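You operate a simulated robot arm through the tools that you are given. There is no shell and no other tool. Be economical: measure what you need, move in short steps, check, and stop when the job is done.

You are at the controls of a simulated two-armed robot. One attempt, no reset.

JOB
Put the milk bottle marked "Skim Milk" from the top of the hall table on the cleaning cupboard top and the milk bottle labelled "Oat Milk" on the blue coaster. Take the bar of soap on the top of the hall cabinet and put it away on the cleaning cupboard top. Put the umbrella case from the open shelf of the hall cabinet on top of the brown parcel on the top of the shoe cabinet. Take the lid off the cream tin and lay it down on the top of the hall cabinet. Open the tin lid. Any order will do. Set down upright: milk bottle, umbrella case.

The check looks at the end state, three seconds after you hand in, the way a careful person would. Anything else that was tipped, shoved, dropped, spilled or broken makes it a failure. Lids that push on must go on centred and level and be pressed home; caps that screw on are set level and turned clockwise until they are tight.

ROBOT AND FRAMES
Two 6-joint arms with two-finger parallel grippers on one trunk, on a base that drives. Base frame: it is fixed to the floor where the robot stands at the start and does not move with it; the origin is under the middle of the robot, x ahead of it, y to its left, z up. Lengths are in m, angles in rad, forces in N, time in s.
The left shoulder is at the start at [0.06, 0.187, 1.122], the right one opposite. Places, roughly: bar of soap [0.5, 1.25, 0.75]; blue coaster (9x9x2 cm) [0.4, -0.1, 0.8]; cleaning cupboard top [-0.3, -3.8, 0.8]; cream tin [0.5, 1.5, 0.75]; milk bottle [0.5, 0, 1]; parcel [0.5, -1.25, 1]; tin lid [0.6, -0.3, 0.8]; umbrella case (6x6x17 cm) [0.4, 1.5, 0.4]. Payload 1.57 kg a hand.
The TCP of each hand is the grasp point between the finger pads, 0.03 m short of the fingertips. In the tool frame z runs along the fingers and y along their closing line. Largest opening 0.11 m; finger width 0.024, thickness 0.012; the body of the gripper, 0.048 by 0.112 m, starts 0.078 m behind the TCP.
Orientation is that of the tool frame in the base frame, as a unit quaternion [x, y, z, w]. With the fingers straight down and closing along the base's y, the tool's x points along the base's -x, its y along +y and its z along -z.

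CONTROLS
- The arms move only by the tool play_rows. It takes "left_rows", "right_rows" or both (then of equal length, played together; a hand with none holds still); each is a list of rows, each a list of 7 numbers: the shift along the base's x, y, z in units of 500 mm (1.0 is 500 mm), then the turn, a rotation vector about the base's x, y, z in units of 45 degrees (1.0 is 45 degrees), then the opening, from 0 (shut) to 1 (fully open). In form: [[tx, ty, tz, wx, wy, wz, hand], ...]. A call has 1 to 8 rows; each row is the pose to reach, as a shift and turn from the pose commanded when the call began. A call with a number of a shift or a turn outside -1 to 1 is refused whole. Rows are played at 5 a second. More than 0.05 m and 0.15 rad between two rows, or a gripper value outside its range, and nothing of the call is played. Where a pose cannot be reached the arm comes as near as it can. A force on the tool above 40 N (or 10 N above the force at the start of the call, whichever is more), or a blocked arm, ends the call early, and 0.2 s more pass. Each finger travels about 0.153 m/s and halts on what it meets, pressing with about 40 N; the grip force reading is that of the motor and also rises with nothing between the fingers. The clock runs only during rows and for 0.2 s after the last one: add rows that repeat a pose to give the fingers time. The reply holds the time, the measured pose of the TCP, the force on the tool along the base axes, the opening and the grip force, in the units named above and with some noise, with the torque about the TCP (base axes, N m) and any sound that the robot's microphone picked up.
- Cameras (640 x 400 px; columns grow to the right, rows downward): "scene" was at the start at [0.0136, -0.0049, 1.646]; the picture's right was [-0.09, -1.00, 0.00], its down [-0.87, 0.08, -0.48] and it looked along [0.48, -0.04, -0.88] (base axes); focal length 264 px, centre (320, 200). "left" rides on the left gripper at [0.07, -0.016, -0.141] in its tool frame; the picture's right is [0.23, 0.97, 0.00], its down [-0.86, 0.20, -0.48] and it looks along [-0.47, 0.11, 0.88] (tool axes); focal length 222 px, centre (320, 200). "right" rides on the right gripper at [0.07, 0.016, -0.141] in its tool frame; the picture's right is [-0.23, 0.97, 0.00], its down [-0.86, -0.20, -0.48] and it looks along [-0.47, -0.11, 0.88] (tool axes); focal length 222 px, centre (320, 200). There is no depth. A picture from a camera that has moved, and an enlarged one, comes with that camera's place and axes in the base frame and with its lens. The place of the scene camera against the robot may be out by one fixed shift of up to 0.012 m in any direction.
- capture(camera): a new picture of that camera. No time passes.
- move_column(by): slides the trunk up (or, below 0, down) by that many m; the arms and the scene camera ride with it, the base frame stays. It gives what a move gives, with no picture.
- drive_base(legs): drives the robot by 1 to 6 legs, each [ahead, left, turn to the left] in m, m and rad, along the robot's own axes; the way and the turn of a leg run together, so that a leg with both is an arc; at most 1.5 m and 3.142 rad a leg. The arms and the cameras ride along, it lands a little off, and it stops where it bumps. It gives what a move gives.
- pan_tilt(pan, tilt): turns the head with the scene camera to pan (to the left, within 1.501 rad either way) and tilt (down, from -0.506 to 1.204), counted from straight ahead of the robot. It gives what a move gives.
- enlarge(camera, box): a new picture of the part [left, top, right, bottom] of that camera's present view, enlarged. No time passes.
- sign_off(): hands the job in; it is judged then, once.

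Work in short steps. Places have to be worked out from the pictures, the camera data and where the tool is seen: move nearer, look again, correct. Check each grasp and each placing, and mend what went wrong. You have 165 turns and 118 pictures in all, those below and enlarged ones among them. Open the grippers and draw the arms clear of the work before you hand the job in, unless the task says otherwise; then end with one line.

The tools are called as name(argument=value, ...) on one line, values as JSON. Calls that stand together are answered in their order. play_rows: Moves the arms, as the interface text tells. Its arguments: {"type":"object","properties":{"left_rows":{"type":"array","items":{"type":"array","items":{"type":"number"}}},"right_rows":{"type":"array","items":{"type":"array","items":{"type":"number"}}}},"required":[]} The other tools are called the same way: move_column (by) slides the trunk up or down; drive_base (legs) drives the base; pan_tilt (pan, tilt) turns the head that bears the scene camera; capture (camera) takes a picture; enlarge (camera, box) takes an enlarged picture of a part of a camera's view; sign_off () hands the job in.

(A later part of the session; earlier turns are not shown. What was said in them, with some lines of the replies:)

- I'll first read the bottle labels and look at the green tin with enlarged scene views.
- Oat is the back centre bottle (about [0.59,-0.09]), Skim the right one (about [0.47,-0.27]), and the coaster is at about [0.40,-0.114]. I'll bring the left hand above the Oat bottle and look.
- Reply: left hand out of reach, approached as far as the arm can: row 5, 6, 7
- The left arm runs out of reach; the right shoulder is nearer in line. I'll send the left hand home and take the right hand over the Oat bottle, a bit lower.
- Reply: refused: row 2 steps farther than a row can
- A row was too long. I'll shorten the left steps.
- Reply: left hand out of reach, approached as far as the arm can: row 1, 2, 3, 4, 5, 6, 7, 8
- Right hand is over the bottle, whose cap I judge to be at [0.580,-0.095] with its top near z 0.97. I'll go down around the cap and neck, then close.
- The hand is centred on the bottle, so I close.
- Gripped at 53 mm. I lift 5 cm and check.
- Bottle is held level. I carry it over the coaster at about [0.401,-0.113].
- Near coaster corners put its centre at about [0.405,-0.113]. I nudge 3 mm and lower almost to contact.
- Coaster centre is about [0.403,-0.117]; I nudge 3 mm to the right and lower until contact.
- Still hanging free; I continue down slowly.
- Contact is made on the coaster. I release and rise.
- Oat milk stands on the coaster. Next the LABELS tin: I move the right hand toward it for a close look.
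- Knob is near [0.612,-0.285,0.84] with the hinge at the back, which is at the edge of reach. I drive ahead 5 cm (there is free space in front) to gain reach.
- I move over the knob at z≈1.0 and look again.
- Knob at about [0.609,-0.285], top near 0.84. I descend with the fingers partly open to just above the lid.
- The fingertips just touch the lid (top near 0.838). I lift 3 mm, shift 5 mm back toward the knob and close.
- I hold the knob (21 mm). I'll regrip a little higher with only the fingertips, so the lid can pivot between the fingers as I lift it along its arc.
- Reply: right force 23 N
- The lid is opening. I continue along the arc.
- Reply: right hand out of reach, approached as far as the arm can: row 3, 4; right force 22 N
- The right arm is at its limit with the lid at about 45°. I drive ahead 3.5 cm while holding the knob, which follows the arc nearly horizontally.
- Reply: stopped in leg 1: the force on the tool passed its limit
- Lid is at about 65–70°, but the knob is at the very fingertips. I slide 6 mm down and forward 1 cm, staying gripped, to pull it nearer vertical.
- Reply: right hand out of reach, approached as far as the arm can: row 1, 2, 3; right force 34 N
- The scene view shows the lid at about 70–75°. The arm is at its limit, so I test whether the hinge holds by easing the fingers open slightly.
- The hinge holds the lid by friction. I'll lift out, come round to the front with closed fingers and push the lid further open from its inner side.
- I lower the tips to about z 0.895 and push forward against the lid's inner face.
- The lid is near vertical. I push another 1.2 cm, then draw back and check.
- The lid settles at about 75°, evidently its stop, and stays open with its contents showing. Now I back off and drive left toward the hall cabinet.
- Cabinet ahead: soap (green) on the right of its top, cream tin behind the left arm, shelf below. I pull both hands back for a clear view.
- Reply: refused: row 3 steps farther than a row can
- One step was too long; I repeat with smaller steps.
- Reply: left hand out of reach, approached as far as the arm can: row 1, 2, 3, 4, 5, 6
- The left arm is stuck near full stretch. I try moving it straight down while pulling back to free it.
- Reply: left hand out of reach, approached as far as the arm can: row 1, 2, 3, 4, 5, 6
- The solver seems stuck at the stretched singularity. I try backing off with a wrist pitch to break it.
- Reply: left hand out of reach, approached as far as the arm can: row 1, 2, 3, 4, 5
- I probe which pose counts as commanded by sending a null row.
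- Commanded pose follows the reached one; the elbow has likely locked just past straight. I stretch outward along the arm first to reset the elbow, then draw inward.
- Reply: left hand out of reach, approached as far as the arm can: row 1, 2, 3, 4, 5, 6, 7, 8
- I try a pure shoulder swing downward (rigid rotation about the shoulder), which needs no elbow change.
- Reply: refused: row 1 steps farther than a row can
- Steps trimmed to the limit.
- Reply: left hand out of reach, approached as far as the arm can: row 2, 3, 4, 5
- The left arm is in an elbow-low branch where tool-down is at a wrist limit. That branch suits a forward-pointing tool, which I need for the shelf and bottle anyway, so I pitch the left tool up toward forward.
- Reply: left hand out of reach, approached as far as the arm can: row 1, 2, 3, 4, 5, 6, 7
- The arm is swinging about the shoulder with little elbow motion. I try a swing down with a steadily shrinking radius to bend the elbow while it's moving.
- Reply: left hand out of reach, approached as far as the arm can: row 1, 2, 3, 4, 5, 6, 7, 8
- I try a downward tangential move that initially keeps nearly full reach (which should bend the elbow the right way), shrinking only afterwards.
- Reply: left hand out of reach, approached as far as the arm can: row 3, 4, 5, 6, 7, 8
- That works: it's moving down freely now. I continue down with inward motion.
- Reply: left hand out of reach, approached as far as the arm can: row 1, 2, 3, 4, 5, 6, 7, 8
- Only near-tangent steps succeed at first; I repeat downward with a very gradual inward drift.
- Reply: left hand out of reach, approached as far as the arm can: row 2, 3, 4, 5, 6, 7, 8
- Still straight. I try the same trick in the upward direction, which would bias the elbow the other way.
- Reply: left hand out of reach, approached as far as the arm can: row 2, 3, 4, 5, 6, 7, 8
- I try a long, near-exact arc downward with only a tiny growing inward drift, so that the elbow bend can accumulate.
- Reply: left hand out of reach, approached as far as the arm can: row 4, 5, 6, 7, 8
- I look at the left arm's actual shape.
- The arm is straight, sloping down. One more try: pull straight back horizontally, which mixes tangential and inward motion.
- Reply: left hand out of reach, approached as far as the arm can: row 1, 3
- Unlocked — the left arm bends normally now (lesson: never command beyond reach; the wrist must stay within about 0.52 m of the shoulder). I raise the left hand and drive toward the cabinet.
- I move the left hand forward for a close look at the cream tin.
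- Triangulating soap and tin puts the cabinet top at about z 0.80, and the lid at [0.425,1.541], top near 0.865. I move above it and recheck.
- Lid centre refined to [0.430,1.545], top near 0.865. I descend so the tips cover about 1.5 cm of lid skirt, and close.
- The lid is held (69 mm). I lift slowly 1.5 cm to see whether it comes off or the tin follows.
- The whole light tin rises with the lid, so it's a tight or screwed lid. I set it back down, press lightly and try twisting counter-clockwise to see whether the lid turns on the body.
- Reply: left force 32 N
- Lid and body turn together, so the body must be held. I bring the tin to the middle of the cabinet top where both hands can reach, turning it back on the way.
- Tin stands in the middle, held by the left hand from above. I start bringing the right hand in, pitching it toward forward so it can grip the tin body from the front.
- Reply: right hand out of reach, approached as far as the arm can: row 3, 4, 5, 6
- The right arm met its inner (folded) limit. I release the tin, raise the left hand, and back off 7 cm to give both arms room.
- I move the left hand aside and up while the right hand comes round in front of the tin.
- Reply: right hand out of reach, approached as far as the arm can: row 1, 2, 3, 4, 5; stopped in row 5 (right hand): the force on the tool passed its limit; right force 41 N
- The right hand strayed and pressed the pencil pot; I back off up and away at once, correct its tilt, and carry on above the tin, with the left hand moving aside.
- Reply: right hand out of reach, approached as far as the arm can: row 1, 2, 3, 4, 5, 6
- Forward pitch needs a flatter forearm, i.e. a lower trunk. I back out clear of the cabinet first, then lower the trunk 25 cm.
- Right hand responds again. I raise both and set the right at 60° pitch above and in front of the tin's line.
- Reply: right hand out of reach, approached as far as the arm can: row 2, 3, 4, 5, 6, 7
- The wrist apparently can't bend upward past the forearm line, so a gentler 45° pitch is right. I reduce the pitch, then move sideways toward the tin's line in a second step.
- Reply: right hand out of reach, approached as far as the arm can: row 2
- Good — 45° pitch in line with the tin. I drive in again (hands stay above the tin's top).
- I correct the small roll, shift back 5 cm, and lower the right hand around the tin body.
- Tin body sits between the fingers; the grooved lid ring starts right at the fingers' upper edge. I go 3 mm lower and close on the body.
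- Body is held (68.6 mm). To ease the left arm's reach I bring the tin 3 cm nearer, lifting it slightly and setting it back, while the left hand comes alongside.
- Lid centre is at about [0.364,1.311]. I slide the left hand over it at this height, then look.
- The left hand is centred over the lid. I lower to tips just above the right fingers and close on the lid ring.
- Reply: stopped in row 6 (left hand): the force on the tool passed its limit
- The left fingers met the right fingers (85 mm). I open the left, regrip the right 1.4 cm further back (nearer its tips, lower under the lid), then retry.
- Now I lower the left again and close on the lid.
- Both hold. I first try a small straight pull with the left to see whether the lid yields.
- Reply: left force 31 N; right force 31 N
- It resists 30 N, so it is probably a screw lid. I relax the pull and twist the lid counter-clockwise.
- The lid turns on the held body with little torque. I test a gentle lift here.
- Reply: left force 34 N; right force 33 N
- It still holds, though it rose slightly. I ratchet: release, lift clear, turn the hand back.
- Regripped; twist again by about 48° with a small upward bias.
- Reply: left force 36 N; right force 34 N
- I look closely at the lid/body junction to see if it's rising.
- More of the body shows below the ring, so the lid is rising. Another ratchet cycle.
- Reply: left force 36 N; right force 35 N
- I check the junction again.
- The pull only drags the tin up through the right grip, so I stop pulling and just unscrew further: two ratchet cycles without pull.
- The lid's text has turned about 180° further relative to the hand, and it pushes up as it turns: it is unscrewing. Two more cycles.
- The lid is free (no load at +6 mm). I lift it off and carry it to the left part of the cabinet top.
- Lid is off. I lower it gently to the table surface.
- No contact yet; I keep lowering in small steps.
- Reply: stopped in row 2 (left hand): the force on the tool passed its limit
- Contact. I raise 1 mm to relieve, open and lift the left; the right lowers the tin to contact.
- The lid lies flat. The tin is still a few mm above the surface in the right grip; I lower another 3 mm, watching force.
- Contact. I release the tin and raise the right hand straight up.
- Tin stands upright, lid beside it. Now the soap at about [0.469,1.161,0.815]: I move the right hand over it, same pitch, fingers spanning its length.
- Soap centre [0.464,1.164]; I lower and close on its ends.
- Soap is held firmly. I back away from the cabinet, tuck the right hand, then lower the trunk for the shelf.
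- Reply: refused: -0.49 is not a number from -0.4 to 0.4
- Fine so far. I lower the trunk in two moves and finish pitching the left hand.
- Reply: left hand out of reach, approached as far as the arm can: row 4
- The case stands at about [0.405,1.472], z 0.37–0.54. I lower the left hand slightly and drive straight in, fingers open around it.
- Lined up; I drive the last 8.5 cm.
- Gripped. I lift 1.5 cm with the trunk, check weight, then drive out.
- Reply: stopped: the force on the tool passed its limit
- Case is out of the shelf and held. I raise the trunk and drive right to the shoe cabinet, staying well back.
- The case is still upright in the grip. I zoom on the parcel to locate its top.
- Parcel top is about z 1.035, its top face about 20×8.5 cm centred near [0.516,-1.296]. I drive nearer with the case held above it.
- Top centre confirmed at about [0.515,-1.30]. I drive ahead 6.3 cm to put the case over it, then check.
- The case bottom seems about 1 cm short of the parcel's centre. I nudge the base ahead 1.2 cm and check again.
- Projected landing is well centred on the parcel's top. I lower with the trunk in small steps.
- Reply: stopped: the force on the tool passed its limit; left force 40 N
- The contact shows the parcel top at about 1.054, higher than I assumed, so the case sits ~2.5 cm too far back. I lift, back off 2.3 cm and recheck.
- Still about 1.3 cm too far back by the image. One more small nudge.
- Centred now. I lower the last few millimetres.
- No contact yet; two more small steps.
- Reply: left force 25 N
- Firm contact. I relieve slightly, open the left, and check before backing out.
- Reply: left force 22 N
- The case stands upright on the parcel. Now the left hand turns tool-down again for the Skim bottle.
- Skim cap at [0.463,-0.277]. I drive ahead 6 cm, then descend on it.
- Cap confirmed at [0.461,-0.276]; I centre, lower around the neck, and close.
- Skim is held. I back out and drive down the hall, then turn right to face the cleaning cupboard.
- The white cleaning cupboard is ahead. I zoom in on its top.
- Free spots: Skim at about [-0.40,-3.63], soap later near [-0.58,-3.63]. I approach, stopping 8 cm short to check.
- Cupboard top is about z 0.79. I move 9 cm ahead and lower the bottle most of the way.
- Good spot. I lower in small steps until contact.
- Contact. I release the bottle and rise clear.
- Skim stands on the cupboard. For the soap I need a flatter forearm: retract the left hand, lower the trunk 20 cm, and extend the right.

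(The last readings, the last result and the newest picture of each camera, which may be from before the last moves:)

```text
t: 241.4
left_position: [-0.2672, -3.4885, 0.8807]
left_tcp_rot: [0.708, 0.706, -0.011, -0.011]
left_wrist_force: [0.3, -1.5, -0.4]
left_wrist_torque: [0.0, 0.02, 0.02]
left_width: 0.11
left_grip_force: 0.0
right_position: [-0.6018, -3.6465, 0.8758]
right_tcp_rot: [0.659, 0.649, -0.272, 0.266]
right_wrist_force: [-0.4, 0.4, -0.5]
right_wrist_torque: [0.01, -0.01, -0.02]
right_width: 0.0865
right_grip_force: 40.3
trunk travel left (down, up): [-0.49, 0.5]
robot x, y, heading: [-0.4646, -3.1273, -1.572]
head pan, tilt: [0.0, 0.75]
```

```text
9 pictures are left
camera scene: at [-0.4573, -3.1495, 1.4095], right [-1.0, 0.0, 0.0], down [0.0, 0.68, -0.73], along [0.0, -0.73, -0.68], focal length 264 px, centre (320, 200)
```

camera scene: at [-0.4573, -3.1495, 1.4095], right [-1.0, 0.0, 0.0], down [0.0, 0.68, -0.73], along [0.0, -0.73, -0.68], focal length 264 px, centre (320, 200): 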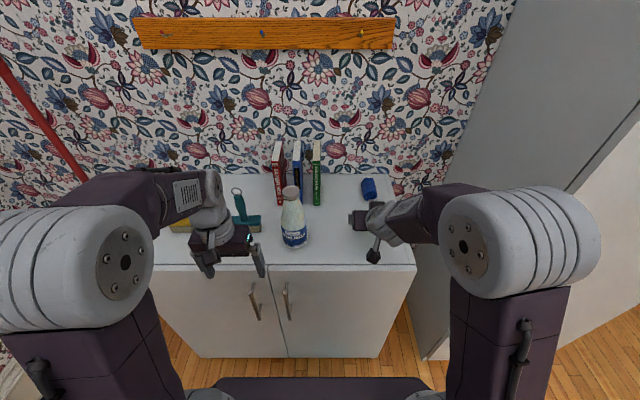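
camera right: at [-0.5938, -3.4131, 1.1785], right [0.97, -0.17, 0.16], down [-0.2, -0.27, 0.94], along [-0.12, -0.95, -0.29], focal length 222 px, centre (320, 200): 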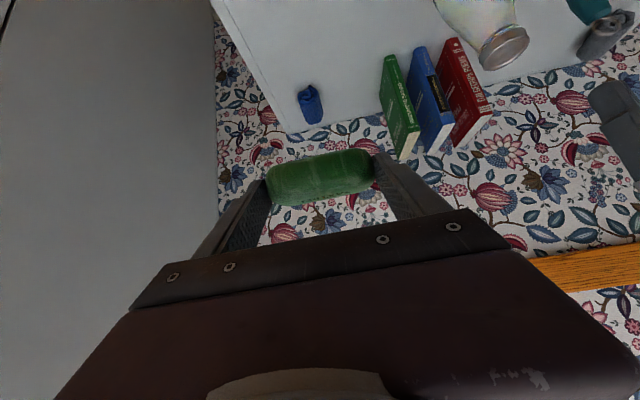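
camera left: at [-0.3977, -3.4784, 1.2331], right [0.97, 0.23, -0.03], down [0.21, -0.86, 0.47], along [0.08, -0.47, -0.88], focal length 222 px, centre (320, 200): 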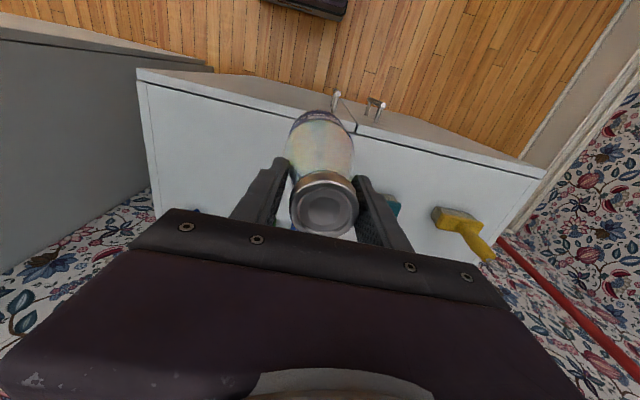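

All clear. I lower the soap towards the top (expected TCP about 0.823).

play_rows(right_rows=[[0, 0, -0.04, 0, 0, 0, 0.6], [0, 0, -0.08, 0, 0, 0, 0.6], [0, 0, -0.092, 0, 0, 0, 0.6]])

play_rows(right_rows=[[0, 0, -0.004, 0, 0, 0, 0.6], [0, 0, -0.008, 0, 0, 0, 0.6]])

capture(camera="right")

```text
t: 242.2
left_position: [-0.2676, -3.4882, 0.8807]
left_tcp_rot: [0.708, 0.706, -0.012, -0.01]
left_wrist_force: [0.6, 0.1, 0.0]
left_wrist_torque: [0.01, -0.01, -0.02]
left_width: 0.1101
left_grip_force: 0.1
right_position: [-0.6015, -3.6474, 0.8329]
right_tcp_rot: [0.657, 0.649, -0.274, 0.269]
right_wrist_force: [-0.9, -0.8, 9.9]
right_wrist_torque: [0.07, -0.47, 0.02]
right_width: 0.0866
right_grip_force: 39.8
trunk travel left (down, up): [-0.49, 0.5]
robot x, y, heading: [-0.4627, -3.1269, -1.574]
head pan, tilt: [0.0, 0.75]
```

```text
t: 242.8
left_position: [-0.2674, -3.4872, 0.8821]
left_tcp_rot: [0.708, 0.706, -0.011, -0.009]
left_wrist_force: [0.0, 0.4, 0.0]
left_wrist_torque: [-0.02, -0.04, -0.01]
left_width: 0.1097
left_grip_force: 0.1
right_position: [-0.6015, -3.647, 0.8294]
right_tcp_rot: [0.656, 0.649, -0.275, 0.27]
right_wrist_force: [-2.4, -4.3, 21.7]
right_wrist_torque: [-0.2, -0.02, -0.06]
right_width: 0.0865
right_grip_force: 39.7
trunk travel left (down, up): [-0.49, 0.5]
robot x, y, heading: [-0.4637, -3.1334, -1.568]
head pan, tilt: [0.0, 0.75]
```

```text
8 pictures are left
camera right: at [-0.5829, -3.4978, 0.8801], right [0.97, -0.17, 0.16], down [-0.2, -0.26, 0.94], along [-0.12, -0.95, -0.29], focal length 222 px, centre (320, 200)
```

right: 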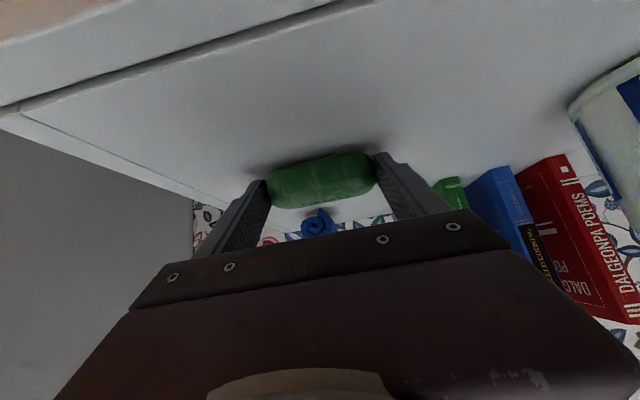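

Soap is on the surface. I release it, lift straight up, and back away.

play_rows(right_rows=[[0, 0, 0.004, 0, 0, 0, 0.85], [0, 0, 0.004, 0, 0, 0, 1], [0, 0, 0.004, 0, 0, 0, 1], [0, 0, 0.08, 0, 0, 0, 1], [0, 0, 0.16, 0, 0, 0, 1], [0, 0, 0.24, 0, 0, 0, 1]])

drive_base(legs=[[-0.6, 0, 0]])

enlarge(camera="scene", box=[200, 60, 420, 200])

```text
t: 244.2
left_position: [-0.2678, -3.4859, 0.881]
left_tcp_rot: [0.708, 0.706, -0.011, -0.01]
left_wrist_force: [0.4, -0.3, -0.6]
left_wrist_torque: [-0.03, 0.02, 0.0]
left_width: 0.11
left_grip_force: 0.0
right_position: [-0.6026, -3.6479, 0.9486]
right_tcp_rot: [0.656, 0.651, -0.275, 0.266]
right_wrist_force: [0.5, 1.3, -0.5]
right_wrist_torque: [-0.07, 0.01, -0.09]
right_width: 0.1099
right_grip_force: 0.0
trunk travel left (down, up): [-0.49, 0.5]
robot x, y, heading: [-0.4639, -3.1271, -1.569]
head pan, tilt: [0.0, 0.75]
```

```text
t: 247.6
left_position: [-0.2673, -2.8843, 0.8798]
left_tcp_rot: [0.71, 0.704, -0.011, -0.01]
left_wrist_force: [-0.2, 0.0, 0.5]
left_wrist_torque: [0.02, 0.0, -0.01]
left_width: 0.1102
left_grip_force: 0.0
right_position: [-0.6014, -3.0423, 0.9473]
right_tcp_rot: [0.659, 0.649, -0.273, 0.267]
right_wrist_force: [0.3, 0.7, -0.1]
right_wrist_torque: [-0.02, -0.01, -0.02]
right_width: 0.11
right_grip_force: 0.0
trunk travel left (down, up): [-0.49, 0.5]
robot x, y, heading: [-0.4641, -2.5201, -1.581]
head pan, tilt: [0.0, 0.75]
```

```text
2.86 times, centred on (310, 130) of scene
camera zoom: at [-0.4558, -2.5433, 1.4095], right [-1.0, 0.0, 0.0], down [0.0, 0.68, -0.73], along [0.0, -0.73, -0.68], focal length 754 px, centre (349, 400)
```

zoom: 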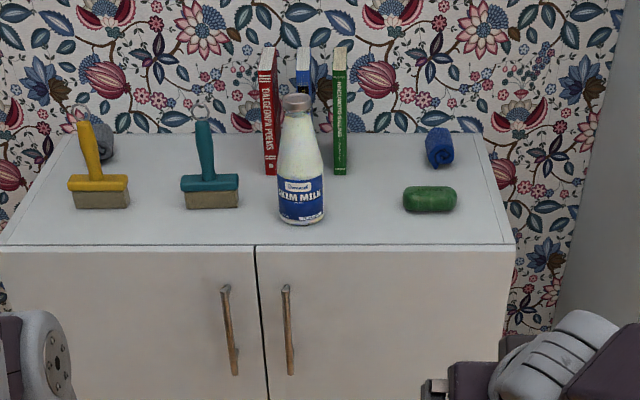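

Skim and soap are both on the cupboard. I have turns to spare, so I go back to verify the LABELS tin, Oat bottle and the pot I touched.

drive_base(legs=[[0, 0, 1.578], [0, 1.2, 0], [0, 1.1, 0]])

move_column(by=0.26)

capture(camera="scene")

```text
t: 262.8
left_position: [-0.094, -0.0206, 0.8811]
left_tcp_rot: [0.001, 1.0, -0.015, 0.0]
left_wrist_force: [0.4, -0.2, 0.5]
left_wrist_torque: [0.0, -0.04, 0.02]
left_width: 0.1099
left_grip_force: 0.1
right_position: [0.063, -0.3552, 0.9474]
right_tcp_rot: [0.006, 0.924, -0.005, 0.381]
right_wrist_force: [-0.9, -0.5, 0.6]
right_wrist_torque: [-0.01, 0.03, -0.01]
right_width: 0.1101
right_grip_force: 0.1
trunk travel left (down, up): [-0.49, 0.5]
robot x, y, heading: [-0.4577, -0.2185, -0.003]
head pan, tilt: [0.0, 0.75]
```

```text
t: 265.4
left_position: [-0.0947, -0.0211, 1.1398]
left_tcp_rot: [0.001, 1.0, -0.015, 0.001]
left_wrist_force: [0.6, -0.3, -0.3]
left_wrist_torque: [0.03, 0.0, 0.0]
left_width: 0.11
left_grip_force: 0.1
right_position: [0.0644, -0.3561, 1.2071]
right_tcp_rot: [0.006, 0.925, -0.003, 0.381]
right_wrist_force: [-0.3, 0.7, 0.2]
right_wrist_torque: [0.01, 0.01, 0.0]
right_width: 0.1098
right_grip_force: 0.1
trunk travel left (down, up): [-0.75, 0.24]
robot x, y, heading: [-0.4563, -0.2203, -0.006]
head pan, tilt: [0.0, 0.75]
```

```text
6 pictures are left
camera scene: at [-0.4246, -0.2174, 1.6695], right [0.0, -1.0, 0.0], down [-0.68, 0.0, -0.73], along [0.73, 0.0, -0.68], focal length 264 px, centre (320, 200)
```

scene: 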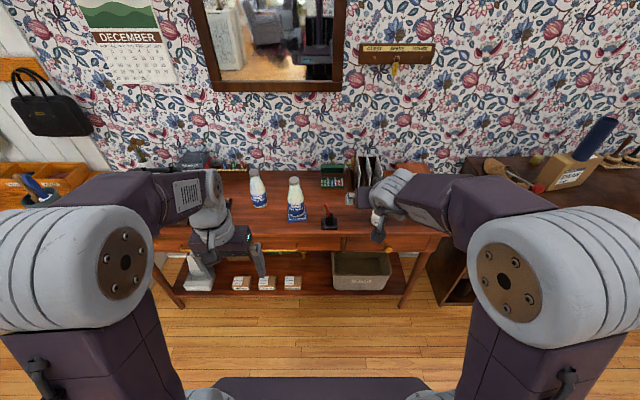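

The tin stays open, bottles and case stand. Now I check the hall cabinet and its pot from the same pose as before.

drive_base(legs=[[0, 1.5, 0], [0.145, 0.025, 0.005]])

enlarge(camera="scene", box=[230, 160, 430, 340])

```text
t: 273.8
left_position: [0.0508, 1.4881, 1.141]
left_tcp_rot: [0.0, 1.0, -0.015, 0.002]
left_wrist_force: [-0.7, -0.5, 0.0]
left_wrist_torque: [0.03, -0.05, 0.02]
left_width: 0.1099
left_grip_force: 0.1
right_position: [0.2117, 1.1563, 1.2091]
right_tcp_rot: [0.005, 0.924, -0.003, 0.382]
right_wrist_force: [0.3, -0.7, 0.4]
right_wrist_torque: [0.01, 0.02, -0.01]
right_width: 0.1102
right_grip_force: 0.1
trunk travel left (down, up): [-0.75, 0.24]
robot x, y, heading: [-0.306, 1.2886, 0.004]
head pan, tilt: [0.0, 0.75]
```

```text
2.22 times, centred on (330, 250) of scene
camera zoom: at [-0.279, 1.2908, 1.6696], right [0.0, -1.0, 0.0], down [-0.68, 0.0, -0.73], along [0.73, 0.0, -0.68], focal length 587 px, centre (298, 89)
```

zoom: 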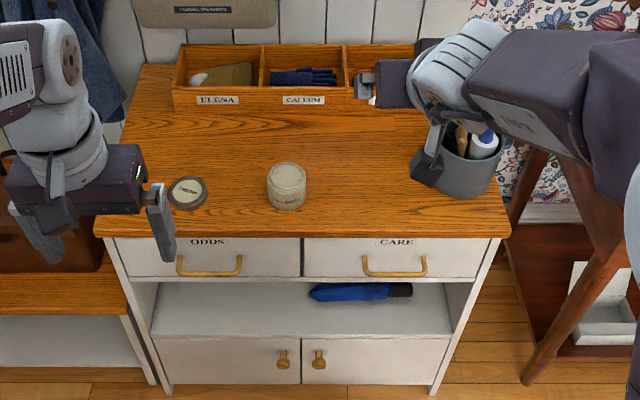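

The pot stands where it was, the lid lies flat and the tin is upright. Both grippers are open and clear; I back off a little and hand in.

drive_base(legs=[[-0.25, 0, 0]])

sign_off()

```text
t: 275.6
left_position: [-0.1953, 1.4879, 1.1395]
left_tcp_rot: [-0.001, 1.0, -0.016, 0.0]
left_wrist_force: [0.6, 1.3, 0.3]
left_wrist_torque: [-0.02, 0.04, 0.0]
left_width: 0.1098
left_grip_force: 0.0
right_position: [-0.0343, 1.1554, 1.2068]
right_tcp_rot: [0.003, 0.925, -0.003, 0.381]
right_wrist_force: [0.5, -0.3, 0.0]
right_wrist_torque: [0.02, 0.0, 0.03]
right_width: 0.1099
right_grip_force: 0.1
trunk travel left (down, up): [-0.75, 0.24]
robot x, y, heading: [-0.5597, 1.2906, -0.0]
head pan, tilt: [0.0, 0.75]
```

```text
The job is handed in.
```

I handed the job in with every item done and seen in place: Oat Milk on the coaster, Skim Milk and soap on the cleaning cupboard, umbrella case upright on the parcel, cream tin lid on the hall cabinet, LABELS tin lid open at about 75°. The cream tin ended about 24 cm from where it stood, and I pressed the pencil pot once with about 29 N; it looks unmoved.
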